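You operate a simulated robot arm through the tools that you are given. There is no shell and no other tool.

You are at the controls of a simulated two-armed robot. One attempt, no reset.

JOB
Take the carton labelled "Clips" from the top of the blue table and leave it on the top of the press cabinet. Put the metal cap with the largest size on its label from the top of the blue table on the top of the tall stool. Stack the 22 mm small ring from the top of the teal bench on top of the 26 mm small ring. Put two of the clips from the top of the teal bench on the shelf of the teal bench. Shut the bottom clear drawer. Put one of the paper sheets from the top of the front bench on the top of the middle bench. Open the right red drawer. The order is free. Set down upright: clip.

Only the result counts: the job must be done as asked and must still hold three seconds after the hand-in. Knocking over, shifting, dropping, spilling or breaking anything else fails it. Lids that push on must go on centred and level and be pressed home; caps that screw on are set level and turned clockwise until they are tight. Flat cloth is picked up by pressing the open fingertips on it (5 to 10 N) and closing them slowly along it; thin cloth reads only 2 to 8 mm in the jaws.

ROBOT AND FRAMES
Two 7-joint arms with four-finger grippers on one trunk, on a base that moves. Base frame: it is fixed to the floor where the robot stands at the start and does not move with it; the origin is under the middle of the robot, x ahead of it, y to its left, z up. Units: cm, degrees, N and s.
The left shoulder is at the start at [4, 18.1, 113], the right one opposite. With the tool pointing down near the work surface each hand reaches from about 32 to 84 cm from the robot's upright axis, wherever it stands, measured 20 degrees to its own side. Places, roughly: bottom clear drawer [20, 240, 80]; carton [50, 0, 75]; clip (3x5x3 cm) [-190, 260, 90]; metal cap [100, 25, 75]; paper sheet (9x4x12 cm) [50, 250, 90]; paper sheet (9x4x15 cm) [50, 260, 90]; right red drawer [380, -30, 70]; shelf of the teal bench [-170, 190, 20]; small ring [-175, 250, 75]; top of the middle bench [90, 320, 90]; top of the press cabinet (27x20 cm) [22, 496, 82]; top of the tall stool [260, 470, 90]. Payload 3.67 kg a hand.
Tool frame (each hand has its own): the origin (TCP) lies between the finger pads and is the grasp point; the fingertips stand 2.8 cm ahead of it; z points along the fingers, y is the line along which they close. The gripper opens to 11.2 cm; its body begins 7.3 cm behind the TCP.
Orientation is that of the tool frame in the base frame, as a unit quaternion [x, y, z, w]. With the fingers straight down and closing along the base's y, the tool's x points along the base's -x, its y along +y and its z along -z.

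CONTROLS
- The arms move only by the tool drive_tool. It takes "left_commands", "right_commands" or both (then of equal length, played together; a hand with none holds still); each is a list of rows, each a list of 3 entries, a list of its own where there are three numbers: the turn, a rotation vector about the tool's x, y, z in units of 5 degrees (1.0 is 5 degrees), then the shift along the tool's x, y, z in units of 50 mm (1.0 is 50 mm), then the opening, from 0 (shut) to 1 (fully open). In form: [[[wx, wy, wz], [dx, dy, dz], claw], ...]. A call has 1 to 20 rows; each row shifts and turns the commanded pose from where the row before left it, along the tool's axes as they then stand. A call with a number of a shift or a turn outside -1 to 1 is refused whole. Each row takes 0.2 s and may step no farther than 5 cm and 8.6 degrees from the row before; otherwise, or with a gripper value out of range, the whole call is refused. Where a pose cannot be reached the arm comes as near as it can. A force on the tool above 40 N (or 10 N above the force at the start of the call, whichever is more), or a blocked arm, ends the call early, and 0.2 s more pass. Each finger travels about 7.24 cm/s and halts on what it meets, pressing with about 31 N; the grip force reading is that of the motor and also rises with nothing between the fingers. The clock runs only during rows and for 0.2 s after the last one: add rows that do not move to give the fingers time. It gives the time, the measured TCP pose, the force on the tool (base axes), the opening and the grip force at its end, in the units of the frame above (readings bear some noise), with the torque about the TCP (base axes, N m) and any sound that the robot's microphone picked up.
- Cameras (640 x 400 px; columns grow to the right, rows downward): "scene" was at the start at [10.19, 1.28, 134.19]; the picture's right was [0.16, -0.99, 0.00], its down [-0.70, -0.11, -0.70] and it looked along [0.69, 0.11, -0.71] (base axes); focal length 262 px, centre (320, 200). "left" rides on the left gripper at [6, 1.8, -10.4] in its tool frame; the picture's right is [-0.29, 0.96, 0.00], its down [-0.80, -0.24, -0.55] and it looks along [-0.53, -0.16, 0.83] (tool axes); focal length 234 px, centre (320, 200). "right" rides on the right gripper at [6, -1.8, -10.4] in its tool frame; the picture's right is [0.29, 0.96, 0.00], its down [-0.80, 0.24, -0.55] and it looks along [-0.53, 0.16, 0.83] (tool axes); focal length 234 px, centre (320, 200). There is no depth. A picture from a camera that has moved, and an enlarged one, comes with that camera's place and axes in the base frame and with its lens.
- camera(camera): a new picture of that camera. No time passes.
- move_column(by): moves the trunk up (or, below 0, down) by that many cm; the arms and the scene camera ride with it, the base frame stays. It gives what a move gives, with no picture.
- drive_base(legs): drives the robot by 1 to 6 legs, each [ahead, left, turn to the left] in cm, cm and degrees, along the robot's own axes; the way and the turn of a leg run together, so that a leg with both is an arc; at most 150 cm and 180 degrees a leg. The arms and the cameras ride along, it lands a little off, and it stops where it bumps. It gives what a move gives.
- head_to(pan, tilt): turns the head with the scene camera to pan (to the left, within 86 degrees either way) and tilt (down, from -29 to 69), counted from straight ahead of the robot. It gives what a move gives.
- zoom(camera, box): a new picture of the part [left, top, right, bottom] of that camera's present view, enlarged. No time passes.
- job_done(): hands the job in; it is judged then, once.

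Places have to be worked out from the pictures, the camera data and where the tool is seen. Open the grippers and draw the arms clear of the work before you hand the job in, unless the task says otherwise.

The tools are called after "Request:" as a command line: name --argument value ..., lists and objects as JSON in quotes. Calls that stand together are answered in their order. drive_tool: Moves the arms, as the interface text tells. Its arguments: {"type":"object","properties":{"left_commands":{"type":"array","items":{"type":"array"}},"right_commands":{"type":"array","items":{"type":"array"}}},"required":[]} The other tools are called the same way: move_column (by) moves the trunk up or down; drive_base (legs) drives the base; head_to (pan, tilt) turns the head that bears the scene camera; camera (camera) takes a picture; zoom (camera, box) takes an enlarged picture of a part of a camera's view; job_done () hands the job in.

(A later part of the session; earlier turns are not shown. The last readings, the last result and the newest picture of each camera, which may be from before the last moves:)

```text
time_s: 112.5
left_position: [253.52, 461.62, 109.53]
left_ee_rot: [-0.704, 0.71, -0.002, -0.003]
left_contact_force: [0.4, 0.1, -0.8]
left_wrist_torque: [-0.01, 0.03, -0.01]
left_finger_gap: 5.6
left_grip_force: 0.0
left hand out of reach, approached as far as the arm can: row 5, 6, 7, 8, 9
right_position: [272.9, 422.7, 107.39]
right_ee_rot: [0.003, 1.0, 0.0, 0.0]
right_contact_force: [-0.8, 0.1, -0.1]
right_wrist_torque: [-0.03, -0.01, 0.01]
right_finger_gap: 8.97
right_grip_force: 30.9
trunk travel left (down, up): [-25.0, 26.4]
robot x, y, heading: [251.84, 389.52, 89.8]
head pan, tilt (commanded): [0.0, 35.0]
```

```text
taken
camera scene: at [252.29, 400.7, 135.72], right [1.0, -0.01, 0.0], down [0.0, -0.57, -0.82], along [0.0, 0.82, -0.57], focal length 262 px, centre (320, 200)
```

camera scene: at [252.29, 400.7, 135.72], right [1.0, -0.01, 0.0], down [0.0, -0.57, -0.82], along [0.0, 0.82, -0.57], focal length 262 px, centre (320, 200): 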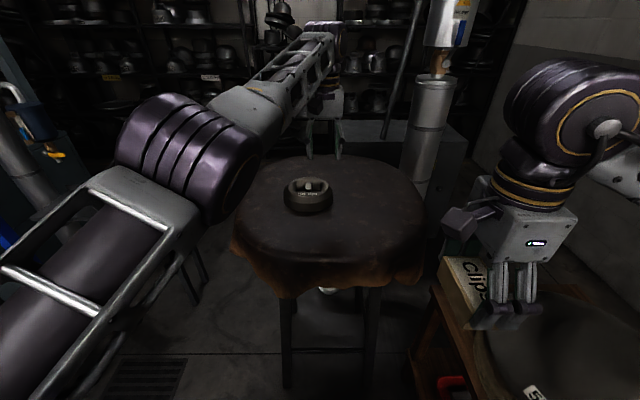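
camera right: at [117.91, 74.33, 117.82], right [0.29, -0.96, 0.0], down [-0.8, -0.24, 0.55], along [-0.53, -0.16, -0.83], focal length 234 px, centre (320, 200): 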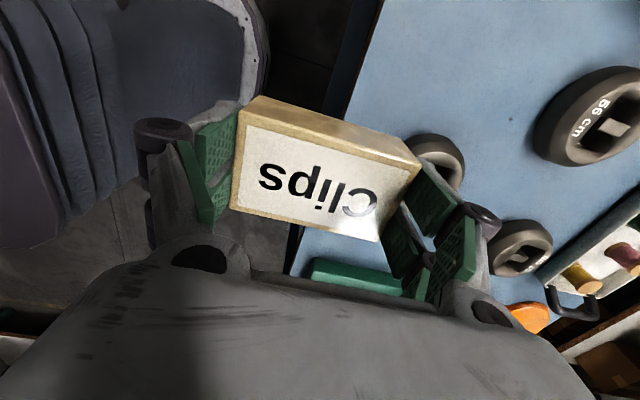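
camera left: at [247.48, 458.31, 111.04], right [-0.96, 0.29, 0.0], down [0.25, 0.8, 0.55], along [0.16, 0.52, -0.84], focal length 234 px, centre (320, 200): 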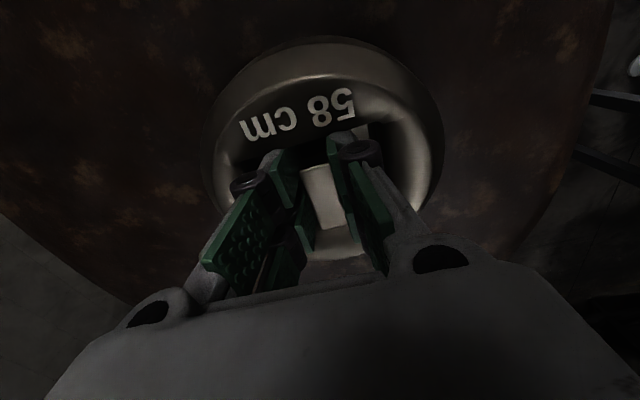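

The cap is standing free on the stool. The arm is at an awkward posture; I retry pulling back in smaller steps with some sideways motion to the left.

Request:
drive_tool --left_commands '[[[0, 0, 0], [0.3, 0.5, 0], 0.5], [[0, 0, 0], [0.4, 0.5, 0], 0.5], [[0, 0, 0], [0.5, 0.5, 0], 0.5], [[0, 0, 0], [0.5, 0.5, 0], 0.5], [[0, 0, 0], [0.5, 0.5, 0], 0.5], [[0, 0, 0], [0, 0, 0], 0.5]]'

Request:
camera --camera "scene"

```text
time_s: 113.9
left_position: [244.97, 463.14, 113.46]
left_ee_rot: [-0.705, 0.709, -0.001, -0.003]
left_contact_force: [0.2, -0.7, 0.2]
left_wrist_torque: [-0.02, 0.02, 0.01]
left_finger_gap: 5.61
left_grip_force: 0.1
left hand out of reach, approached as far as the arm can: row 1, 2, 3, 4, 5
right_position: [272.83, 422.65, 107.4]
right_ee_rot: [0.003, 1.0, 0.0, 0.0]
right_contact_force: [-0.6, 0.1, -1.0]
right_wrist_torque: [-0.03, -0.01, 0.02]
right_finger_gap: 8.96
right_grip_force: 31.0
trunk travel left (down, up): [-25.0, 26.4]
robot x, y, heading: [252.31, 389.54, 89.7]
head pan, tilt (commanded): [0.0, 35.0]
```

```text
taken
camera scene: at [252.36, 400.67, 135.73], right [1.0, -0.01, 0.0], down [0.0, -0.57, -0.82], along [0.0, 0.82, -0.57], focal length 262 px, centre (320, 200)
```

scene: 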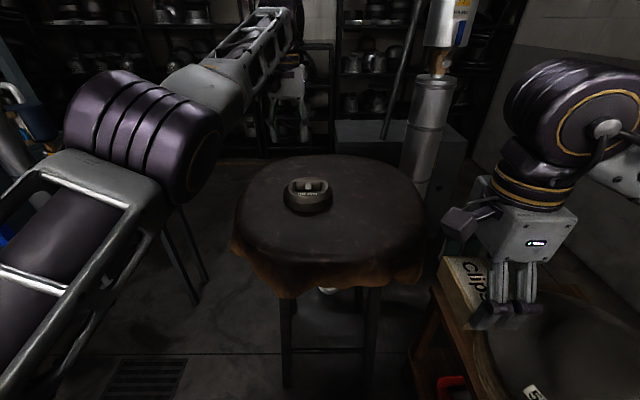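

The arm seems held at a joint limit when pulling back here. I back the base away with the hand at safe height, then reshape the arm in free space.

Request:
drive_base --legs '[[-40, 0, 0]]'

Request:
drive_tool --left_commands '[[[0, 0, 0], [0, 0.3, 0.6], 0.5], [[0, 0, 0], [0, 0.3, 0.6], 0.5], [[0, 0, 0], [0.3, 0, 0.6], 0.5], [[0, 0, 0], [0.6, 0, 0.2], 0.5], [[0, 0, 0], [0.8, 0, 0], 0.5], [[0, 0, 0], [0.8, 0, 0], 0.5], [[0, 0, 0], [0.8, 0, 0], 0.5], [[0, 0, 0], [0, 0, 0], 0.5]]'

Request:
camera --camera "scene"

```text
time_s: 116.5
left_position: [244.9, 423.13, 113.46]
left_ee_rot: [-0.705, 0.71, 0.0, -0.004]
left_contact_force: [0.3, 0.8, 0.0]
left_wrist_torque: [-0.04, -0.01, -0.02]
left_finger_gap: 5.58
left_grip_force: 0.1
right_position: [272.72, 382.6, 107.44]
right_ee_rot: [0.003, 1.0, 0.0, 0.0]
right_contact_force: [-0.5, -0.1, -0.6]
right_wrist_torque: [0.01, 0.02, -0.01]
right_finger_gap: 8.96
right_grip_force: 31.6
trunk travel left (down, up): [-25.0, 26.4]
robot x, y, heading: [251.8, 349.8, 90.0]
head pan, tilt (commanded): [0.0, 35.0]
```

```text
time_s: 118.3
left_position: [245.13, 424.79, 106.98]
left_ee_rot: [-0.705, 0.709, -0.002, -0.005]
left_contact_force: [-0.3, 0.6, 0.2]
left_wrist_torque: [0.01, 0.03, 0.04]
left_finger_gap: 5.59
left_grip_force: 0.1
left hand out of reach, approached as far as the arm can: row 1, 2, 3, 4, 5, 6, 7
right_position: [272.77, 382.72, 107.44]
right_ee_rot: [0.003, 1.0, 0.001, 0.001]
right_contact_force: [-1.0, -0.5, -1.0]
right_wrist_torque: [-0.02, 0.02, 0.03]
right_finger_gap: 8.95
right_grip_force: 31.4
trunk travel left (down, up): [-25.0, 26.4]
robot x, y, heading: [252.25, 350.03, 89.7]
head pan, tilt (commanded): [0.0, 35.0]
```

```text
taken
camera scene: at [252.07, 360.68, 135.72], right [1.0, -0.01, 0.0], down [0.0, -0.57, -0.82], along [0.01, 0.82, -0.57], focal length 262 px, centre (320, 200)
```

scene: 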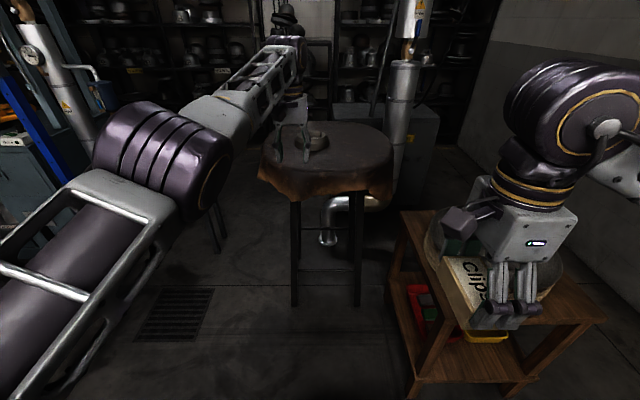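

The arm is fully straight (singular) at this height. Lowering lets the elbow bend, so I lower in place first (free space in front of the stool), then pull back.

Request:
drive_tool --left_commands '[[[0, 0, 0], [0, 0, 0.5], 0.5], [[0, 0, 0], [0, 0, 0.6], 0.5], [[0, 0, 0], [0, 0, 0.6], 0.5], [[0, 0, 0], [0, 0, 0.6], 0.5], [[0, 0, 0], [0, 0, 0], 0.5]]'

Request:
drive_tool --left_commands '[[[0, 0, 0], [0.3, 0, 0], 0.5], [[0, 0, 0], [0.5, 0, 0], 0.5], [[0, 0, 0], [0.7, 0, 0], 0.5], [[0, 0, 0], [0.7, 0, 0], 0.5], [[0, 0, 0], [0.7, 0, 0], 0.5], [[0, 0, 0], [0, 0, 0], 0.5]]'

```text
time_s: 119.5
left_position: [245.5, 426.11, 95.64]
left_ee_rot: [-0.705, 0.709, -0.002, -0.004]
left_contact_force: [-0.4, -0.6, -0.1]
left_wrist_torque: [0.03, 0.01, 0.0]
left_finger_gap: 5.58
left_grip_force: 0.1
left hand out of reach, approached as far as the arm can: row 1, 2, 3
right_position: [272.58, 382.68, 107.38]
right_ee_rot: [0.003, 1.0, 0.0, 0.0]
right_contact_force: [0.8, 0.1, -0.4]
right_wrist_torque: [0.03, -0.01, -0.02]
right_finger_gap: 8.97
right_grip_force: 31.0
trunk travel left (down, up): [-25.0, 26.4]
robot x, y, heading: [251.97, 349.81, 89.6]
head pan, tilt (commanded): [0.0, 35.0]
```

```text
time_s: 120.9
left_position: [248.07, 425.57, 96.31]
left_ee_rot: [-0.705, 0.71, -0.002, -0.005]
left_contact_force: [-0.1, 0.1, -0.4]
left_wrist_torque: [0.01, -0.02, -0.02]
left_finger_gap: 5.61
left_grip_force: 0.0
left hand out of reach, approached as far as the arm can: row 1, 2, 3, 4, 5
right_position: [272.65, 382.73, 107.44]
right_ee_rot: [0.003, 1.0, 0.0, 0.0]
right_contact_force: [-0.1, 0.6, -0.8]
right_wrist_torque: [-0.02, -0.03, -0.04]
right_finger_gap: 8.95
right_grip_force: 30.7
trunk travel left (down, up): [-25.0, 26.4]
robot x, y, heading: [251.78, 349.9, 89.5]
head pan, tilt (commanded): [0.0, 35.0]
```

Pulling back is still refused near the centre line. I move the hand out toward its own (left) side first, then try pulling back.

Request:
drive_tool --left_commands '[[[0, 0, 0], [0, 0.6, 0], 0.5], [[0, 0, 0], [0, 0.8, 0], 0.5], [[0, 0, 0], [0, 0.8, 0], 0.5], [[0, 0, 0], [0, 0.8, 0], 0.5], [[0, 0, 0], [0, 0.8, 0], 0.5], [[0, 0, 0], [0, 0, 0], 0.5]]'

Request:
drive_tool --left_commands '[[[0, 0, 0], [0.3, 0, 0], 0.5], [[0, 0, 0], [0.5, 0, 0], 0.5], [[0, 0, 0], [0.7, 0, 0], 0.5], [[0, 0, 0], [0, 0, 0], 0.5]]'

Request:
camera --camera "scene"

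```text
time_s: 122.3
left_position: [229.58, 428.84, 96.65]
left_ee_rot: [-0.704, 0.71, -0.002, -0.004]
left_contact_force: [-0.4, 0.4, 0.0]
left_wrist_torque: [-0.02, 0.03, 0.0]
left_finger_gap: 5.59
left_grip_force: 0.1
left hand out of reach, approached as far as the arm can: row 1, 2, 3, 4, 5
right_position: [272.74, 382.74, 107.25]
right_ee_rot: [0.004, 1.0, 0.0, 0.0]
right_contact_force: [-0.1, -0.6, -1.9]
right_wrist_torque: [-0.01, 0.01, -0.03]
right_finger_gap: 8.98
right_grip_force: 31.2
trunk travel left (down, up): [-25.0, 26.4]
robot x, y, heading: [251.63, 349.64, 89.7]
head pan, tilt (commanded): [0.0, 35.0]
```

```text
time_s: 123.3
left_position: [229.44, 428.73, 96.65]
left_ee_rot: [-0.705, 0.71, -0.002, -0.004]
left_contact_force: [0.8, 0.0, -0.1]
left_wrist_torque: [0.03, 0.0, 0.03]
left_finger_gap: 5.58
left_grip_force: 0.1
left hand out of reach, approached as far as the arm can: row 1, 2, 3
right_position: [272.64, 382.65, 107.35]
right_ee_rot: [0.004, 1.0, 0.001, 0.0]
right_contact_force: [0.0, -0.6, -1.6]
right_wrist_torque: [-0.02, 0.01, -0.02]
right_finger_gap: 8.95
right_grip_force: 31.1
trunk travel left (down, up): [-25.0, 26.4]
robot x, y, heading: [251.89, 349.73, 89.6]
head pan, tilt (commanded): [0.0, 35.0]
```

```text
taken
camera scene: at [252.09, 360.65, 135.73], right [1.0, -0.01, 0.0], down [0.0, -0.57, -0.82], along [0.01, 0.82, -0.57], focal length 262 px, centre (320, 200)
```

scene: 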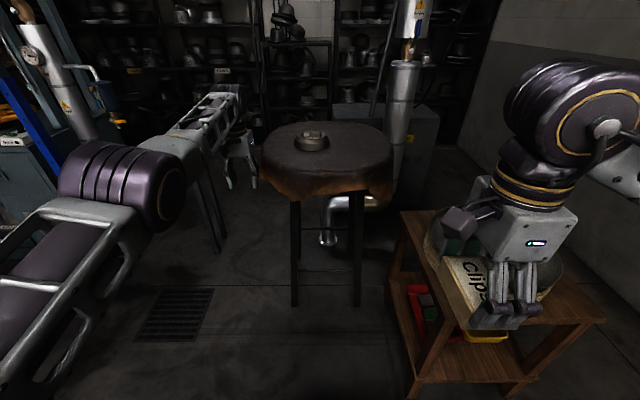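

The hand stays on its outer reach boundary. I lower it further here (clear of the stool), where there is slack, and then pull back in tiny steps.

Request:
drive_tool --left_commands '[[[0, 0, 0], [0, 0, 0.6], 0.5], [[0, 0, 0], [0, 0, 0.7], 0.5], [[0, 0, 0], [0, 0, 0.7], 0.5], [[0, 0, 0], [0, 0, 0.7], 0.5], [[0, 0, 0], [0, 0, 0], 0.5]]'

Request:
drive_tool --left_commands '[[[0, 0, 0], [0.1, 0, 0], 0.5], [[0, 0, 0], [0.2, 0, 0], 0.5], [[0, 0, 0], [0.3, 0, 0], 0.5], [[0, 0, 0], [0.4, 0, 0], 0.5], [[0, 0, 0], [0, 0, 0], 0.5]]'

```text
time_s: 124.5
left_position: [229.45, 428.6, 83.24]
left_ee_rot: [-0.705, 0.709, -0.001, -0.003]
left_contact_force: [0.8, 1.0, -0.5]
left_wrist_torque: [-0.01, 0.04, 0.01]
left_finger_gap: 5.6
left_grip_force: 0.1
right_position: [272.65, 382.6, 107.36]
right_ee_rot: [0.004, 1.0, 0.0, 0.001]
right_contact_force: [0.0, 0.0, -1.0]
right_wrist_torque: [-0.04, 0.0, -0.01]
right_finger_gap: 8.96
right_grip_force: 30.9
trunk travel left (down, up): [-25.0, 26.4]
robot x, y, heading: [251.72, 349.55, 89.8]
head pan, tilt (commanded): [0.0, 35.0]
```

```text
time_s: 125.7
left_position: [229.47, 428.56, 82.83]
left_ee_rot: [-0.705, 0.71, -0.002, -0.004]
left_contact_force: [0.0, -0.5, 0.1]
left_wrist_torque: [-0.01, -0.01, 0.01]
left_finger_gap: 5.57
left_grip_force: 0.0
left hand out of reach, approached as far as the arm can: row 1, 2, 3, 4
right_position: [272.59, 382.63, 107.4]
right_ee_rot: [0.004, 1.0, 0.0, 0.0]
right_contact_force: [0.7, 1.1, -0.9]
right_wrist_torque: [-0.01, 0.01, -0.03]
right_finger_gap: 8.93
right_grip_force: 31.1
trunk travel left (down, up): [-25.0, 26.4]
robot x, y, heading: [251.83, 349.74, 89.5]
head pan, tilt (commanded): [0.0, 35.0]
```

Pulling back is refused even with slack, so a wrist limit is likely. I tilt the fingers forward 15° to relieve the wrist and then try pulling back.

Request:
drive_tool --left_commands '[[[0, -1, 0], [0, 0, 0], 0.5], [[0, -1, 0], [0, 0, 0], 0.5], [[0, -1, 0], [0, 0, 0], 0.5], [[0, 0, 0], [0, 0, 0], 0.5]]'

Request:
drive_tool --left_commands '[[[0, 0, 0], [0.3, 0, 0], 0.5], [[0, 0, 0], [0.4, 0, 0], 0.5], [[0, 0, 0], [0.4, 0, 0], 0.5], [[0, 0, 0], [0, 0, 0], 0.5]]'

Request:
camera --camera "scene"

```text
time_s: 126.7
left_position: [229.63, 434.02, 82.24]
left_ee_rot: [-0.699, 0.704, 0.091, 0.088]
left_contact_force: [0.4, -0.3, -0.1]
left_wrist_torque: [0.03, 0.01, -0.03]
left_finger_gap: 5.57
left_grip_force: 0.0
left hand out of reach, approached as far as the arm can: row 1, 2, 3
right_position: [272.51, 382.67, 107.39]
right_ee_rot: [0.003, 1.0, 0.0, -0.001]
right_contact_force: [0.0, 0.3, -1.9]
right_wrist_torque: [-0.03, -0.04, 0.01]
right_finger_gap: 8.94
right_grip_force: 30.8
trunk travel left (down, up): [-25.0, 26.4]
robot x, y, heading: [252.13, 350.11, 89.9]
head pan, tilt (commanded): [0.0, 35.0]
```

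```text
time_s: 127.7
left_position: [229.8, 433.82, 81.12]
left_ee_rot: [-0.698, 0.704, 0.09, 0.088]
left_contact_force: [0.2, 0.3, 0.2]
left_wrist_torque: [0.02, -0.02, -0.03]
left_finger_gap: 5.6
left_grip_force: 0.1
left hand out of reach, approached as far as the arm can: row 1, 2, 3
right_position: [272.71, 382.61, 107.32]
right_ee_rot: [0.003, 1.0, 0.0, 0.0]
right_contact_force: [0.7, -0.1, -0.4]
right_wrist_torque: [-0.02, 0.01, 0.0]
right_finger_gap: 8.97
right_grip_force: 31.0
trunk travel left (down, up): [-25.0, 26.4]
robot x, y, heading: [251.69, 350.06, 89.6]
head pan, tilt (commanded): [0.0, 35.0]
```

```text
taken
camera scene: at [252.09, 360.64, 135.73], right [1.0, -0.01, 0.0], down [0.0, -0.57, -0.82], along [0.01, 0.82, -0.57], focal length 262 px, centre (320, 200)
```

scene: 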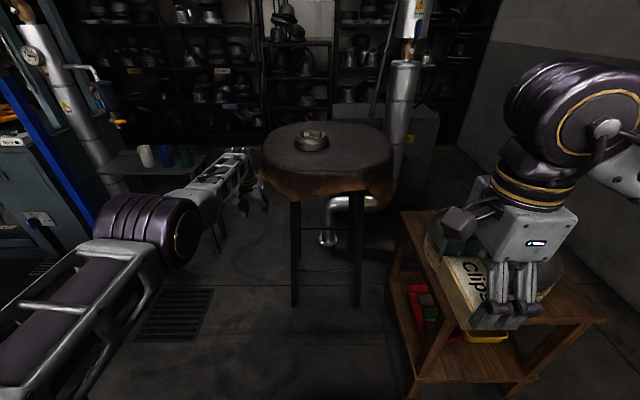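

The wrist stays on a sphere about the shoulder, i.e. the elbow is locked straight. I try sweeping the hand right, up and back together, which should flex the elbow.

Request:
drive_tool --left_commands '[[[0, 1, 0], [0.4, -0.5, -0.3], 0.5], [[0, 1, 0], [0.4, -0.5, -0.3], 0.5], [[0, 1, 0], [0.4, -0.5, -0.3], 0.5], [[0, 0, 0], [0.4, -0.5, -0.3], 0.5], [[0, 0, 0], [0.4, -0.5, -0.3], 0.5], [[0, 0, 0], [0.4, -0.5, -0.3], 0.5], [[0, 0, 0], [0, 0, 0], 0.5]]'

Request:
camera --camera "scene"

```text
time_s: 129.3
left_position: [245.85, 426.29, 88.83]
left_ee_rot: [-0.705, 0.71, -0.002, -0.005]
left_contact_force: [-1.1, -1.4, 0.5]
left_wrist_torque: [-0.02, -0.06, 0.03]
left_finger_gap: 5.6
left_grip_force: 0.0
left hand out of reach, approached as far as the arm can: row 1, 4, 5, 6
right_position: [272.61, 382.67, 107.31]
right_ee_rot: [0.003, 1.0, 0.0, 0.0]
right_contact_force: [-0.3, -0.5, -1.2]
right_wrist_torque: [-0.04, 0.01, 0.04]
right_finger_gap: 8.93
right_grip_force: 30.9
trunk travel left (down, up): [-25.0, 26.4]
robot x, y, heading: [251.83, 350.06, 89.5]
head pan, tilt (commanded): [0.0, 35.0]
```

```text
taken
camera scene: at [252.02, 360.69, 135.72], right [1.0, -0.01, 0.0], down [0.0, -0.57, -0.82], along [0.01, 0.82, -0.57], focal length 262 px, centre (320, 200)
```

scene: 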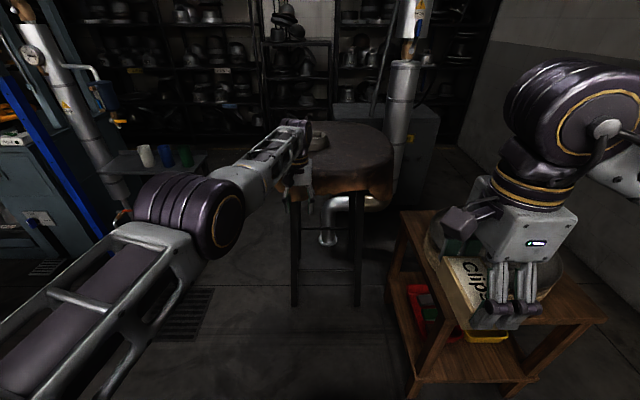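

The elbow does bend a little here. I probe single directions in small steps to learn which ones free the arm: first right, then up.

Request:
drive_tool --left_commands '[[[0, 0, 0], [0, -0.5, 0], 0.5], [[0, 0, 0], [0, -0.5, 0], 0.5], [[0, 0, 0], [0, 0, 0], 0.5]]'

Request:
drive_tool --left_commands '[[[0, 0, 0], [0, 0, -0.5], 0.5], [[0, 0, 0], [0, 0, -0.5], 0.5], [[0, 0, 0], [0, 0, 0], 0.5]]'

Request:
drive_tool --left_commands '[[[0, 0, 0], [0.3, 0, 0], 0.5], [[0, 0, 0], [0.3, 0, 0], 0.5], [[0, 0, 0], [0, 0, 0], 0.5]]'

```text
time_s: 130.1
left_position: [250.29, 424.96, 88.88]
left_ee_rot: [-0.705, 0.709, -0.001, -0.004]
left_contact_force: [0.2, 0.2, 0.2]
left_wrist_torque: [-0.05, -0.02, -0.01]
left_finger_gap: 5.61
left_grip_force: 0.0
left hand out of reach, approached as far as the arm can: row 1, 2
right_position: [272.61, 382.61, 107.37]
right_ee_rot: [0.004, 1.0, 0.0, 0.0]
right_contact_force: [-0.1, 0.0, -1.7]
right_wrist_torque: [-0.03, 0.01, -0.03]
right_finger_gap: 8.96
right_grip_force: 31.2
trunk travel left (down, up): [-25.0, 26.4]
robot x, y, heading: [251.91, 349.69, 89.5]
head pan, tilt (commanded): [0.0, 35.0]
```

```text
time_s: 130.9
left_position: [250.5, 425.0, 93.94]
left_ee_rot: [-0.705, 0.709, -0.001, -0.003]
left_contact_force: [-0.4, 0.1, 0.0]
left_wrist_torque: [0.01, -0.03, -0.04]
left_finger_gap: 5.61
left_grip_force: 0.0
right_position: [272.72, 382.68, 107.34]
right_ee_rot: [0.004, 1.0, 0.0, 0.0]
right_contact_force: [0.0, -0.1, -1.1]
right_wrist_torque: [-0.01, 0.02, 0.0]
right_finger_gap: 8.97
right_grip_force: 30.9
trunk travel left (down, up): [-25.0, 26.4]
robot x, y, heading: [251.95, 349.7, 89.8]
head pan, tilt (commanded): [0.0, 35.0]
```

```text
time_s: 131.7
left_position: [250.35, 421.94, 93.82]
left_ee_rot: [-0.705, 0.709, -0.001, -0.003]
left_contact_force: [0.3, -0.2, 1.0]
left_wrist_torque: [0.01, 0.01, -0.03]
left_finger_gap: 5.6
left_grip_force: 0.1
right_position: [272.61, 382.74, 107.4]
right_ee_rot: [0.004, 1.0, 0.001, 0.0]
right_contact_force: [-0.1, -0.6, -1.5]
right_wrist_torque: [-0.03, 0.0, 0.0]
right_finger_gap: 8.95
right_grip_force: 31.0
trunk travel left (down, up): [-25.0, 26.4]
robot x, y, heading: [252.1, 349.66, 89.5]
head pan, tilt (commanded): [0.0, 35.0]
```

The arm is free now. I pull it back to a comfortable posture on its own side and raise it.

Request:
drive_tool --left_commands '[[[0, 0, 0], [0.6, 0, 0], 0.5], [[0, 0, 0], [0.8, 0, 0], 0.5], [[0, 0, 0], [0.8, 0.1, -0.1], 0.5], [[0, 0, 0], [0.8, 0.3, -0.2], 0.5], [[0, 0, 0], [0.8, 0.4, -0.3], 0.5], [[0, 0, 0], [0.3, 0.6, -0.4], 0.5], [[0, 0, 0], [0.0, 0.8, -0.4], 0.5], [[0, 0, 0], [0.0, 0.8, -0.5], 0.5], [[0, 0, 0], [0.0, 0.8, -0.5], 0.5], [[0, 0, 0], [0.0, 0.8, -0.3], 0.5], [[0, 0, 0], [0, 0, 0], 0.5]]'

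Request:
zoom --camera "scene" --box '[240, 100, 400, 210]'

```text
time_s: 134.1
left_position: [233.19, 423.37, 99.3]
left_ee_rot: [-0.704, 0.71, -0.001, -0.003]
left_contact_force: [-0.2, 0.2, -0.7]
left_wrist_torque: [0.02, 0.03, 0.01]
left_finger_gap: 5.59
left_grip_force: 0.1
left hand out of reach, approached as far as the arm can: row 1, 2, 3, 4, 5, 6, 7, 8, 9
right_position: [272.7, 382.69, 107.33]
right_ee_rot: [0.004, 1.0, -0.001, 0.0]
right_contact_force: [0.4, 0.2, -1.6]
right_wrist_torque: [0.04, 0.01, -0.03]
right_finger_gap: 8.94
right_grip_force: 30.6
trunk travel left (down, up): [-25.0, 26.4]
robot x, y, heading: [251.65, 350.06, 89.8]
head pan, tilt (commanded): [0.0, 35.0]
```

```text
3.64 times, centred on (320, 155) of scene
camera zoom: at [252.15, 360.66, 135.72], right [1.0, -0.01, 0.0], down [0.0, -0.57, -0.82], along [0.01, 0.82, -0.57], focal length 951 px, centre (320, 364)
```

zoom: 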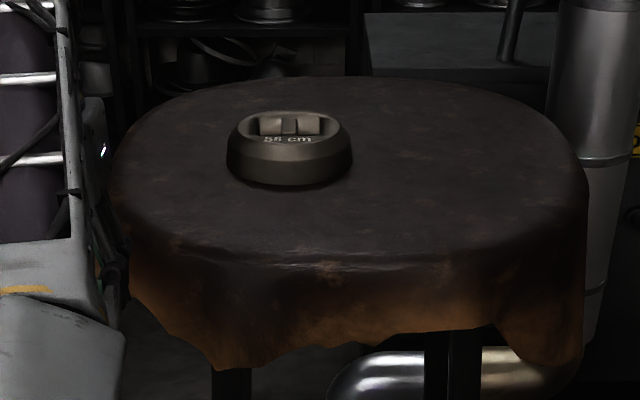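

Pulling back works only when the hand is right of its shoulder line and in small steps. I go back right, then retract with 1.5 cm steps.

Request:
drive_tool --left_commands '[[[0, 0, 0], [0.1, -0.5, 0], 0.5], [[0, 0, 0], [0.1, -0.5, 0], 0.5], [[0, 0, 0], [0.1, -0.5, 0], 0.5], [[0, 0, 0], [0.1, -0.5, 0], 0.5], [[0, 0, 0], [0.1, -0.5, 0], 0.5], [[0, 0, 0], [0.1, -0.5, 0], 0.5], [[0, 0, 0], [0.1, -0.5, 0], 0.5], [[0, 0, 0], [0.1, -0.5, 0], 0.5], [[0, 0, 0], [0, 0, 0], 0.5]]'

Request:
drive_tool --left_commands '[[[0, 0, 0], [0.3, 0, 0], 0.5], [[0, 0, 0], [0.3, 0, 0], 0.5], [[0, 0, 0], [0.3, 0, 0], 0.5], [[0, 0, 0], [0.3, 0, 0], 0.5], [[0, 0, 0], [0.3, 0, 0], 0.5], [[0, 0, 0], [0.3, 0, 0], 0.5], [[0, 0, 0], [0, 0, 0], 0.5]]'

Request:
camera --camera "scene"

```text
time_s: 136.1
left_position: [252.91, 421.33, 98.78]
left_ee_rot: [-0.704, 0.71, -0.002, -0.003]
left_contact_force: [0.3, 0.2, -0.2]
left_wrist_torque: [-0.01, -0.04, -0.03]
left_finger_gap: 5.59
left_grip_force: 0.0
left hand out of reach, approached as far as the arm can: row 1, 2, 3, 4
right_position: [272.6, 382.62, 107.41]
right_ee_rot: [0.003, 1.0, 0.0, 0.0]
right_contact_force: [-0.2, 0.2, -1.6]
right_wrist_torque: [-0.03, -0.01, 0.04]
right_finger_gap: 8.96
right_grip_force: 30.7
trunk travel left (down, up): [-25.0, 26.4]
robot x, y, heading: [251.9, 349.78, 89.5]
head pan, tilt (commanded): [0.0, 35.0]
```

```text
time_s: 137.7
left_position: [254.99, 420.26, 98.99]
left_ee_rot: [-0.707, 0.707, 0.005, 0.013]
left_contact_force: [0.0, 0.2, 0.3]
left_wrist_torque: [-0.01, 0.0, 0.0]
left_finger_gap: 5.59
left_grip_force: 0.1
left hand out of reach, approached as far as the arm can: row 1, 2, 3, 4, 5, 6
right_position: [272.71, 382.56, 107.43]
right_ee_rot: [0.004, 1.0, 0.0, 0.001]
right_contact_force: [0.4, -0.4, -1.1]
right_wrist_torque: [-0.07, -0.03, 0.0]
right_finger_gap: 8.97
right_grip_force: 30.9
trunk travel left (down, up): [-25.0, 26.4]
robot x, y, heading: [251.91, 349.69, 89.8]
head pan, tilt (commanded): [0.0, 35.0]
```

```text
taken
camera scene: at [252.08, 360.65, 135.73], right [1.0, -0.01, 0.0], down [0.0, -0.57, -0.82], along [0.01, 0.82, -0.57], focal length 262 px, centre (320, 200)
```

scene: 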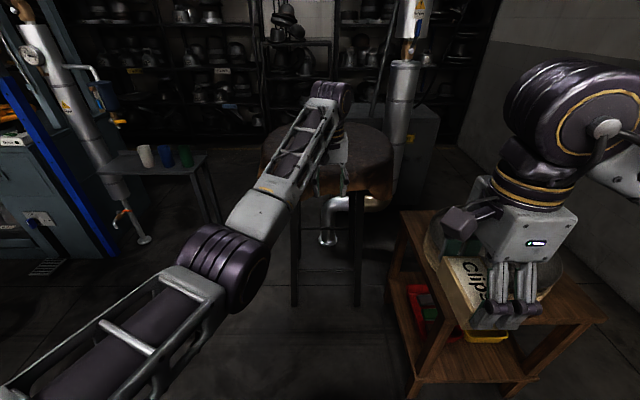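

The elbow is now in a low posture with the wrist at its flex limit. I tilt the fingers forward step by step (which lets the wrist come back), so the elbow can bend properly.

Request:
drive_tool --left_commands '[[[0, -1, 0], [0, 0, 0], 0.5], [[0, -1, 0], [0, 0, 0], 0.5], [[0, -1, 0], [0, 0, 0], 0.5], [[0, -1, 0], [0, 0, 0], 0.5], [[0, -1, 0], [0, 0, 0], 0.5], [[0, -1, 0], [0, 0, 0], 0.5], [[0, -1, 0], [0, 0, 0], 0.5], [[0, -1, 0], [0, 0, 0], 0.5], [[0, 0, 0], [0, 0, 0], 0.5]]'

Request:
camera --camera "scene"

```text
time_s: 139.7
left_position: [254.99, 420.39, 99.03]
left_ee_rot: [-0.662, 0.668, 0.24, 0.24]
left_contact_force: [0.3, -0.3, 0.0]
left_wrist_torque: [0.0, 0.05, 0.0]
left_finger_gap: 5.57
left_grip_force: 0.1
right_position: [272.6, 382.64, 107.42]
right_ee_rot: [0.004, 1.0, 0.0, 0.0]
right_contact_force: [-0.1, 0.0, -0.6]
right_wrist_torque: [0.02, -0.01, -0.01]
right_finger_gap: 8.91
right_grip_force: 30.9
trunk travel left (down, up): [-25.0, 26.4]
robot x, y, heading: [251.97, 349.95, 89.7]
head pan, tilt (commanded): [0.0, 35.0]
```

```text
taken
camera scene: at [252.1, 360.65, 135.73], right [1.0, -0.01, 0.0], down [0.0, -0.57, -0.82], along [0.01, 0.82, -0.57], focal length 262 px, centre (320, 200)
```

scene: 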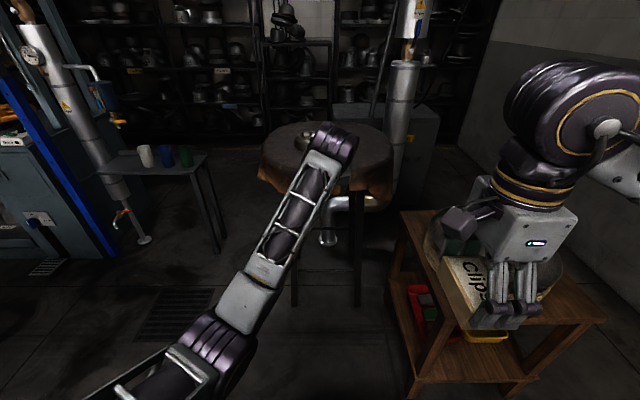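

That worked without flags (tilt 40°). I now pull the hand straight back 15 cm at this tilt.

Request:
drive_tool --left_commands '[[[0, 0, 0], [0.38, 0, -0.32], 0.5], [[0, 0, 0], [0.38, 0, -0.32], 0.5], [[0, 0, 0], [0.38, 0, -0.32], 0.5], [[0, 0, 0], [0.38, 0.2, -0.32], 0.5], [[0, 0, 0], [0.38, 0.3, -0.32], 0.5], [[0, 0, 0], [0.38, 0.4, -0.32], 0.5], [[0, 0, 0], [0, 0.5, 0], 0.5], [[0, 0, 0], [0, 0.5, 0], 0.5], [[0, 0, 0], [0, 0.5, 0], 0.5], [[0, 0, 0], [0, 0, 0], 0.5]]'

Request:
camera --camera "scene"

```text
time_s: 141.9
left_position: [242.81, 405.51, 99.19]
left_ee_rot: [-0.663, 0.668, 0.24, 0.239]
left_contact_force: [-0.5, 0.5, 0.4]
left_wrist_torque: [0.01, 0.02, -0.01]
left_finger_gap: 5.59
left_grip_force: 0.1
right_position: [272.67, 382.8, 107.38]
right_ee_rot: [0.004, 1.0, 0.001, 0.0]
right_contact_force: [-0.4, 0.2, -0.7]
right_wrist_torque: [-0.02, -0.01, -0.02]
right_finger_gap: 8.96
right_grip_force: 30.6
trunk travel left (down, up): [-25.0, 26.4]
robot x, y, heading: [252.25, 349.81, 89.8]
head pan, tilt (commanded): [0.0, 35.0]
```

```text
taken
camera scene: at [252.12, 360.65, 135.72], right [1.0, -0.01, 0.0], down [0.0, -0.57, -0.82], along [0.01, 0.82, -0.57], focal length 262 px, centre (320, 200)
```

scene: 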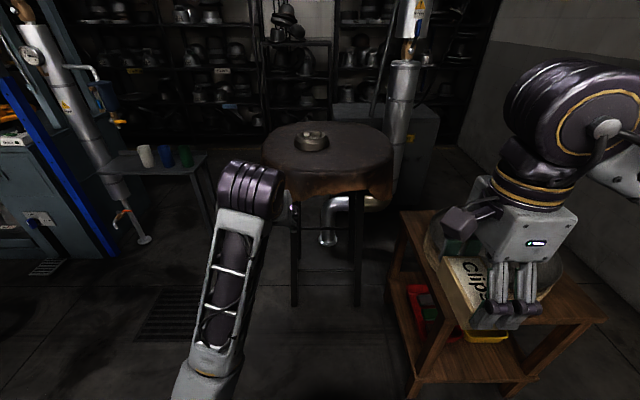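

Now the arm is well bent. I rotate the fingers back down while moving to the left side.

Request:
drive_tool --left_commands '[[[0, 1, 0], [0, 0.5, 0], 0.5], [[0, 1, 0], [0, 0.5, 0], 0.5], [[0, 1, 0], [0, 0.5, 0], 0.5], [[0, 1, 0], [0, 0.5, 0], 0.5], [[0, 1, 0], [0, 0.5, 0], 0.5], [[0, 1, 0], [0, 0.5, 0], 0.5], [[0, 1, 0], [0, 0.5, 0], 0.5], [[0, 1, 0], [0, 0.5, 0], 0.5], [[0, 0, 0], [0, 0, 0], 0.5]]'

Request:
camera --camera "scene"

```text
time_s: 142.5
left_position: [231.08, 407.57, 97.85]
left_ee_rot: [0.691, -0.663, -0.258, -0.131]
left_contact_force: [0.2, 0.2, 0.1]
left_wrist_torque: [0.02, -0.01, 0.0]
left_finger_gap: 5.58
left_grip_force: 0.0
left hand out of reach, approached as far as the arm can: row 2, 3
right_position: [272.6, 382.7, 107.49]
right_ee_rot: [0.003, 1.0, 0.0, 0.0]
right_contact_force: [-0.4, 0.7, -0.5]
right_wrist_torque: [-0.02, -0.01, 0.02]
right_finger_gap: 8.97
right_grip_force: 30.7
trunk travel left (down, up): [-25.0, 26.4]
robot x, y, heading: [251.98, 349.92, 89.6]
head pan, tilt (commanded): [0.0, 35.0]
stopped in row 3 (left hand): the arm was blocked; the commanded pose is now the measured one
```

```text
taken
camera scene: at [252.05, 360.68, 135.83], right [1.0, -0.01, 0.0], down [0.0, -0.57, -0.82], along [0.0, 0.82, -0.57], focal length 262 px, centre (320, 200)
```

scene: 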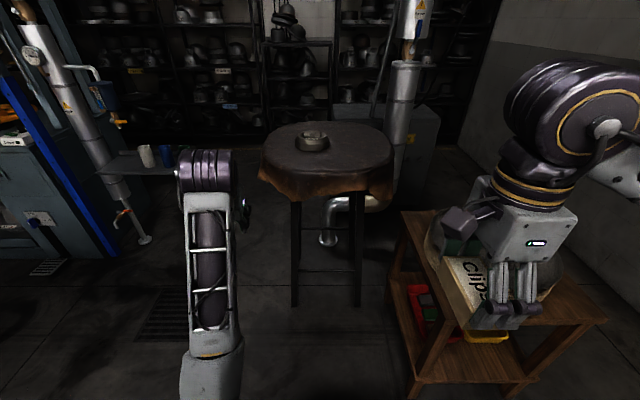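

The low elbow bumped the body. My plan: raise the hand a bit, then roll the fingers toward the right (inward) so the elbow can later swing outward when I point them down again.

Request:
drive_tool --left_commands '[[[0, 0, 0], [-0.27, 0.08, -0.42], 0.5], [[0, 0, 0], [-0.27, 0.08, -0.42], 0.5], [[0, 0, 0], [-0.27, -0.3, -0.42], 0.5], [[0, 0, 0], [0, -0.5, 0], 0.5], [[0, 0, 0], [0, -0.5, 0], 0.5], [[0, 0, 0], [0, -0.5, 0], 0.5], [[0, 0, 0], [0, 0, 0], 0.5]]'

Request:
drive_tool --left_commands '[[[1, 0, 0], [0, 0, 0], 0.5], [[1, 0, 0], [0, 0, 0], 0.5], [[1, 0, 0], [0, 0, 0], 0.5], [[1, 0, 0], [0, 0, 0], 0.5], [[1, 0, 0], [0, 0, 0], 0.5], [[1, 0, 0], [0, 0, 0], 0.5], [[1, 0, 0], [0, 0, 0], 0.5], [[1, 0, 0], [0, 0, 0], 0.5], [[0, 0, 0], [0, 0, 0], 0.5]]'

Request:
camera --camera "scene"

```text
time_s: 143.2
left_position: [225.81, 407.76, 100.59]
left_ee_rot: [0.696, -0.648, -0.299, -0.074]
left_contact_force: [0.5, 0.2, 0.2]
left_wrist_torque: [0.04, 0.0, 0.0]
left_finger_gap: 5.63
left_grip_force: 0.0
left hand out of reach, approached as far as the arm can: row 2, 3
right_position: [272.57, 382.62, 107.41]
right_ee_rot: [0.004, 1.0, 0.001, 0.0]
right_contact_force: [0.5, -0.1, -1.5]
right_wrist_torque: [0.01, 0.04, 0.0]
right_finger_gap: 8.95
right_grip_force: 30.9
trunk travel left (down, up): [-25.0, 26.4]
robot x, y, heading: [251.93, 349.96, 89.9]
head pan, tilt (commanded): [0.0, 35.0]
stopped in row 3 (left hand): the arm was blocked; the commanded pose is now the measured one
```

```text
time_s: 145.3
left_position: [218.1, 408.15, 100.55]
left_ee_rot: [0.689, -0.671, -0.233, -0.149]
left_contact_force: [-0.4, 0.2, -1.0]
left_wrist_torque: [0.01, 0.0, -0.02]
left_finger_gap: 5.59
left_grip_force: 0.0
left hand out of reach, approached as far as the arm can: row 3, 4, 5, 6, 7, 8
right_position: [272.56, 382.67, 107.44]
right_ee_rot: [0.004, 1.0, 0.0, 0.0]
right_contact_force: [-0.3, -0.4, -0.6]
right_wrist_torque: [-0.05, -0.05, -0.03]
right_finger_gap: 8.96
right_grip_force: 30.8
trunk travel left (down, up): [-25.0, 26.4]
robot x, y, heading: [251.88, 349.98, 89.9]
head pan, tilt (commanded): [0.0, 35.0]
stopped in row 9 (left hand): the arm was blocked; the commanded pose is now the measured one
```

```text
taken
camera scene: at [252.03, 360.63, 135.73], right [1.0, 0.0, 0.0], down [0.0, -0.57, -0.82], along [0.0, 0.82, -0.57], focal length 262 px, centre (320, 200)
```

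scene: 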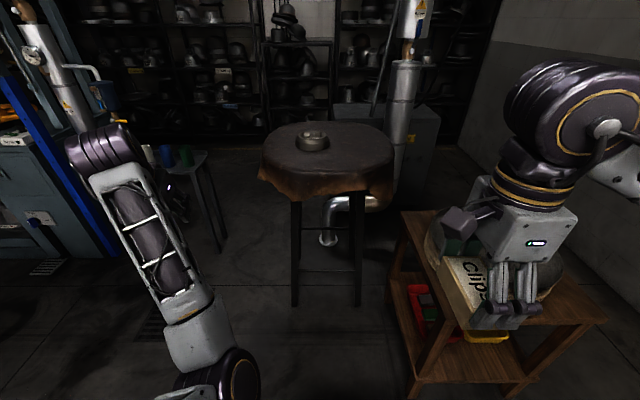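

The elbow swung the wrong way (toward the centre). New approach: extend the arm straight ahead again, roll the fingers outward (left) while straight, so the upper arm rolls too, then bend and roll back.

Request:
drive_tool --left_commands '[[[0, 0, 0], [-0.6, -0.05, 0.37], 0.5], [[0, 0, 0], [-0.77, -0.1, 0.45], 0.5], [[0, 0, 0], [-0.77, -0.1, 0.45], 0.5], [[0, 0, 0], [-0.77, -0.1, 0.45], 0.5], [[0, 0, 0], [-0.77, -0.1, 0.45], 0.5], [[0, 0, 0], [0, 0, 0], 0.5]]'

Request:
camera --camera "scene"

```text
time_s: 146.8
left_position: [219.24, 429.68, 100.55]
left_ee_rot: [0.688, -0.671, -0.231, -0.15]
left_contact_force: [-0.8, -0.5, 0.3]
left_wrist_torque: [-0.01, -0.01, 0.0]
left_finger_gap: 5.6
left_grip_force: 0.0
right_position: [272.58, 382.64, 107.26]
right_ee_rot: [0.003, 1.0, 0.0, 0.0]
right_contact_force: [0.0, -0.6, -1.1]
right_wrist_torque: [0.01, -0.01, 0.01]
right_finger_gap: 8.99
right_grip_force: 30.9
trunk travel left (down, up): [-25.0, 26.4]
robot x, y, heading: [251.9, 349.49, 89.7]
head pan, tilt (commanded): [0.0, 35.0]
```

```text
taken
camera scene: at [252.04, 360.57, 135.73], right [1.0, 0.0, 0.0], down [0.0, -0.57, -0.82], along [0.0, 0.82, -0.57], focal length 262 px, centre (320, 200)
```

scene: 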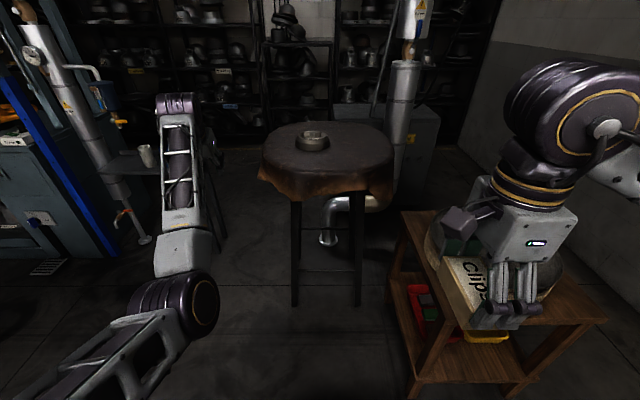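

The arm follows. I extend a bit further until straight, then roll the fingers outward to the left.

Request:
drive_tool --left_commands '[[[0, 0, 0], [-0.77, -0.1, 0.45], 0.5], [[0, 0, 0], [-0.77, -0.1, 0.45], 0.5], [[0, 0, 0], [0, 0, 0], 0.5]]'

Request:
drive_tool --left_commands '[[[-1, 0, 0], [0, 0, 0], 0.5], [[-1, 0, 0], [0, 0, 0], 0.5], [[-1, 0, 0], [0, 0, 0], 0.5], [[-1, 0, 0], [0, 0, 0], 0.5], [[-1, 0, 0], [0, 0, 0], 0.5], [[-1, 0, 0], [0, 0, 0], 0.5], [[-1, 0, 0], [0, 0, 0], 0.5], [[-1, 0, 0], [0, 0, 0], 0.5], [[-1, 0, 0], [0, 0, 0], 0.5], [[-1, 0, 0], [0, 0, 0], 0.5], [[-1, 0, 0], [0, 0, 0], 0.5], [[-1, 0, 0], [0, 0, 0], 0.5], [[0, 0, 0], [0, 0, 0], 0.5]]'

Request:
camera --camera "scene"

```text
time_s: 147.6
left_position: [219.82, 438.67, 100.52]
left_ee_rot: [0.689, -0.671, -0.231, -0.149]
left_contact_force: [-0.2, -0.5, -0.9]
left_wrist_torque: [0.05, -0.02, 0.03]
left_finger_gap: 5.61
left_grip_force: 0.2
right_position: [272.54, 382.74, 107.3]
right_ee_rot: [0.002, 1.0, -0.001, 0.0]
right_contact_force: [-0.4, 0.0, -0.8]
right_wrist_torque: [-0.04, 0.02, -0.01]
right_finger_gap: 8.96
right_grip_force: 30.9
trunk travel left (down, up): [-25.0, 26.4]
robot x, y, heading: [251.86, 349.95, 89.7]
head pan, tilt (commanded): [0.0, 35.0]
```

```text
time_s: 150.3
left_position: [219.39, 432.56, 100.41]
left_ee_rot: [0.671, -0.466, -0.536, 0.214]
left_contact_force: [0.1, -0.8, 0.4]
left_wrist_torque: [-0.02, 0.03, 0.04]
left_finger_gap: 5.6
left_grip_force: 0.2
left hand out of reach, approached as far as the arm can: row 6, 7, 8, 9, 10, 11, 12
right_position: [272.59, 382.74, 107.35]
right_ee_rot: [0.002, 1.0, 0.0, 0.0]
right_contact_force: [0.1, -0.6, -0.8]
right_wrist_torque: [0.01, 0.01, -0.01]
right_finger_gap: 8.96
right_grip_force: 30.9
trunk travel left (down, up): [-25.0, 26.4]
robot x, y, heading: [251.71, 349.71, 89.6]
head pan, tilt (commanded): [0.0, 35.0]
```

```text
taken
camera scene: at [252.06, 360.62, 135.73], right [1.0, 0.0, 0.0], down [0.0, -0.57, -0.82], along [0.0, 0.82, -0.57], focal length 262 px, centre (320, 200)
```

scene: 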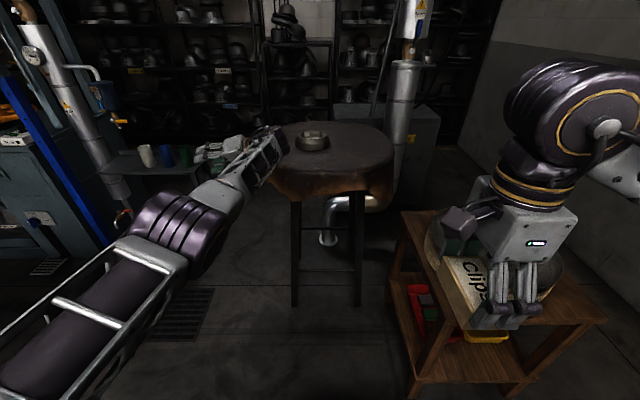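

The arm is straight with fingers pointing left. I now pull the wrist straight back 20 cm in this orientation.

Request:
drive_tool --left_commands '[[[0, 0, 0], [0.26, 0.14, -0.06], 0.5], [[0, 0, 0], [0.43, 0.24, -0.11], 0.5], [[0, 0, 0], [0.43, 0.24, -0.11], 0.5], [[0, 0, 0], [0.43, 0.24, -0.11], 0.5], [[0, 0, 0], [0.43, 0.24, -0.11], 0.5], [[0, 0, 0], [0.43, 0.24, -0.11], 0.5], [[0, 0, 0], [0.43, 0.24, -0.11], 0.5], [[0, 0, 0], [0, 0, 0], 0.5]]'

Request:
camera --camera "scene"

```text
time_s: 152.2
left_position: [219.46, 416.01, 100.36]
left_ee_rot: [0.671, -0.467, -0.535, 0.214]
left_contact_force: [-0.3, -0.9, -0.1]
left_wrist_torque: [0.01, 0.02, 0.02]
left_finger_gap: 5.59
left_grip_force: 0.0
right_position: [272.52, 382.76, 107.34]
right_ee_rot: [0.003, 1.0, 0.0, 0.0]
right_contact_force: [0.1, 0.7, -0.4]
right_wrist_torque: [-0.03, 0.02, -0.05]
right_finger_gap: 8.99
right_grip_force: 31.1
trunk travel left (down, up): [-25.0, 26.4]
robot x, y, heading: [251.85, 349.5, 89.5]
head pan, tilt (commanded): [0.0, 35.0]
```

```text
taken
camera scene: at [252.04, 360.68, 135.72], right [1.0, 0.0, 0.0], down [0.0, -0.57, -0.82], along [0.0, 0.82, -0.57], focal length 262 px, centre (320, 200)
```

scene: 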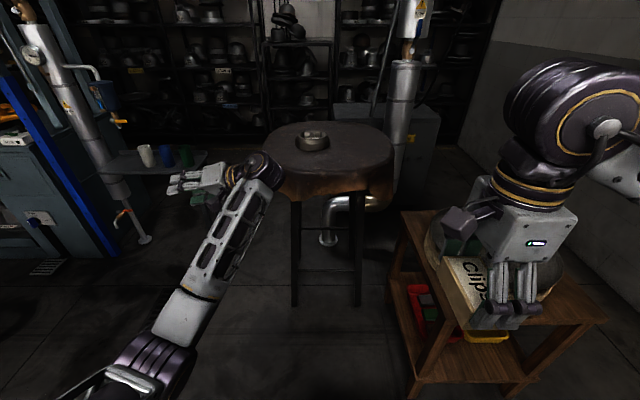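

No flags — the bent arm now moves freely with fingers left. I pull it back further and to the left to fold it.

Request:
drive_tool --left_commands '[[[0, 0, 0], [0.43, 0.24, -0.11], 0.5], [[0, 0, 0], [0.43, 0.24, -0.11], 0.5], [[0, 0, 0], [0.43, 0.24, -0.11], 0.5], [[0, 0, 0], [0.43, 0.24, -0.11], 0.5], [[0, 0, 0], [0, 0, 0], 0.5]]'

Request:
camera --camera "scene"

```text
time_s: 153.3
left_position: [219.31, 405.85, 100.54]
left_ee_rot: [0.67, -0.467, -0.535, 0.214]
left_contact_force: [-0.1, -0.1, 0.0]
left_wrist_torque: [-0.02, 0.02, 0.02]
left_finger_gap: 5.59
left_grip_force: 0.0
right_position: [272.61, 382.67, 107.36]
right_ee_rot: [0.003, 1.0, 0.0, 0.0]
right_contact_force: [-0.7, 1.1, -0.3]
right_wrist_torque: [-0.04, 0.01, 0.0]
right_finger_gap: 8.96
right_grip_force: 31.0
trunk travel left (down, up): [-25.0, 26.4]
robot x, y, heading: [251.95, 350.11, 89.6]
head pan, tilt (commanded): [0.0, 35.0]
```

```text
taken
camera scene: at [252.03, 360.69, 135.72], right [1.0, 0.0, 0.0], down [0.0, -0.57, -0.82], along [0.0, 0.82, -0.57], focal length 262 px, centre (320, 200)
```

scene: 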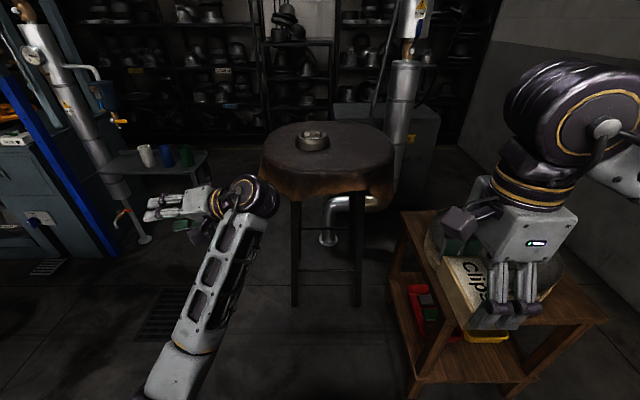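

The arm is compliant now. To swing the elbow outward I take the wrist around a loop: left, then up, then back right at height.

Request:
drive_tool --left_commands '[[[0, 0, 0], [0.01, 0.3, 0.7], 0.5], [[0, 0, 0], [0.01, 0.35, 0.8], 0.5], [[0, 0, 0], [0.01, 0.35, 0.8], 0.5], [[0, 0, 0], [0.01, 0.35, 0.8], 0.5], [[0, 0, 0], [0.01, 0.35, 0.8], 0.5], [[0, 0, 0], [0.01, 0.35, 0.8], 0.5], [[0, 0, 0], [0, 0, 0], 0.5]]'

Request:
drive_tool --left_commands '[[[0, 0, 0], [-0.42, 0.63, -0.27], 0.5], [[0, 0, 0], [-0.42, 0.63, -0.27], 0.5], [[0, 0, 0], [-0.42, 0.63, -0.27], 0.5], [[0, 0, 0], [-0.42, 0.63, -0.27], 0.5], [[0, 0, 0], [-0.42, 0.63, -0.27], 0.5], [[0, 0, 0], [-0.42, 0.63, -0.27], 0.5], [[0, 0, 0], [-0.42, 0.63, -0.27], 0.5], [[0, 0, 0], [-0.42, 0.63, -0.27], 0.5], [[0, 0, 0], [-0.42, 0.63, -0.27], 0.5], [[0, 0, 0], [-0.42, 0.63, -0.27], 0.5], [[0, 0, 0], [0, 0, 0], 0.5]]'

Request:
head_to --pan 30 --tilt 15

Request:
camera --camera "scene"

```text
time_s: 154.9
left_position: [193.85, 405.7, 100.62]
left_ee_rot: [0.671, -0.466, -0.536, 0.215]
left_contact_force: [0.5, -0.4, 0.6]
left_wrist_torque: [-0.01, 0.01, -0.02]
left_finger_gap: 5.59
left_grip_force: 0.1
right_position: [272.68, 382.64, 107.23]
right_ee_rot: [0.002, 1.0, 0.001, -0.001]
right_contact_force: [0.0, -0.2, -0.8]
right_wrist_torque: [0.02, 0.06, 0.02]
right_finger_gap: 8.98
right_grip_force: 31.1
trunk travel left (down, up): [-25.0, 26.4]
robot x, y, heading: [252.0, 349.68, 89.7]
head pan, tilt (commanded): [0.0, 35.0]
```

```text
time_s: 157.3
left_position: [193.82, 405.98, 140.71]
left_ee_rot: [0.671, -0.466, -0.536, 0.215]
left_contact_force: [0.2, 0.2, -0.5]
left_wrist_torque: [0.01, 0.01, 0.06]
left_finger_gap: 5.6
left_grip_force: 0.1
right_position: [272.54, 382.74, 107.39]
right_ee_rot: [0.003, 1.0, 0.001, 0.0]
right_contact_force: [-0.2, -0.1, -1.2]
right_wrist_torque: [-0.06, -0.04, 0.0]
right_finger_gap: 8.97
right_grip_force: 31.4
trunk travel left (down, up): [-25.0, 26.4]
robot x, y, heading: [251.53, 349.91, 89.6]
head pan, tilt (commanded): [0.0, 35.0]
```

```text
time_s: 158.3
left_position: [193.74, 406.05, 140.73]
left_ee_rot: [0.67, -0.467, -0.535, 0.215]
left_contact_force: [0.4, -0.4, -0.1]
left_wrist_torque: [-0.02, -0.01, 0.0]
left_finger_gap: 5.59
left_grip_force: 0.0
right_position: [272.66, 382.72, 107.42]
right_ee_rot: [0.003, 1.0, 0.0, -0.001]
right_contact_force: [-0.4, -0.1, -0.9]
right_wrist_torque: [-0.01, 0.0, -0.03]
right_finger_gap: 8.98
right_grip_force: 30.8
trunk travel left (down, up): [-25.0, 26.4]
robot x, y, heading: [252.45, 349.88, 89.8]
head pan, tilt (commanded): [30.0, 15.0]
```

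```text
taken
camera scene: at [247.37, 359.95, 138.92], right [0.87, 0.5, 0.0], down [0.13, -0.23, -0.97], along [-0.48, 0.84, -0.26], focal length 262 px, centre (320, 200)
```

scene: 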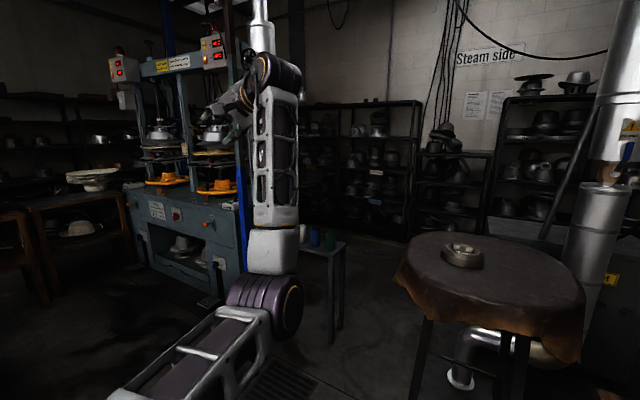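

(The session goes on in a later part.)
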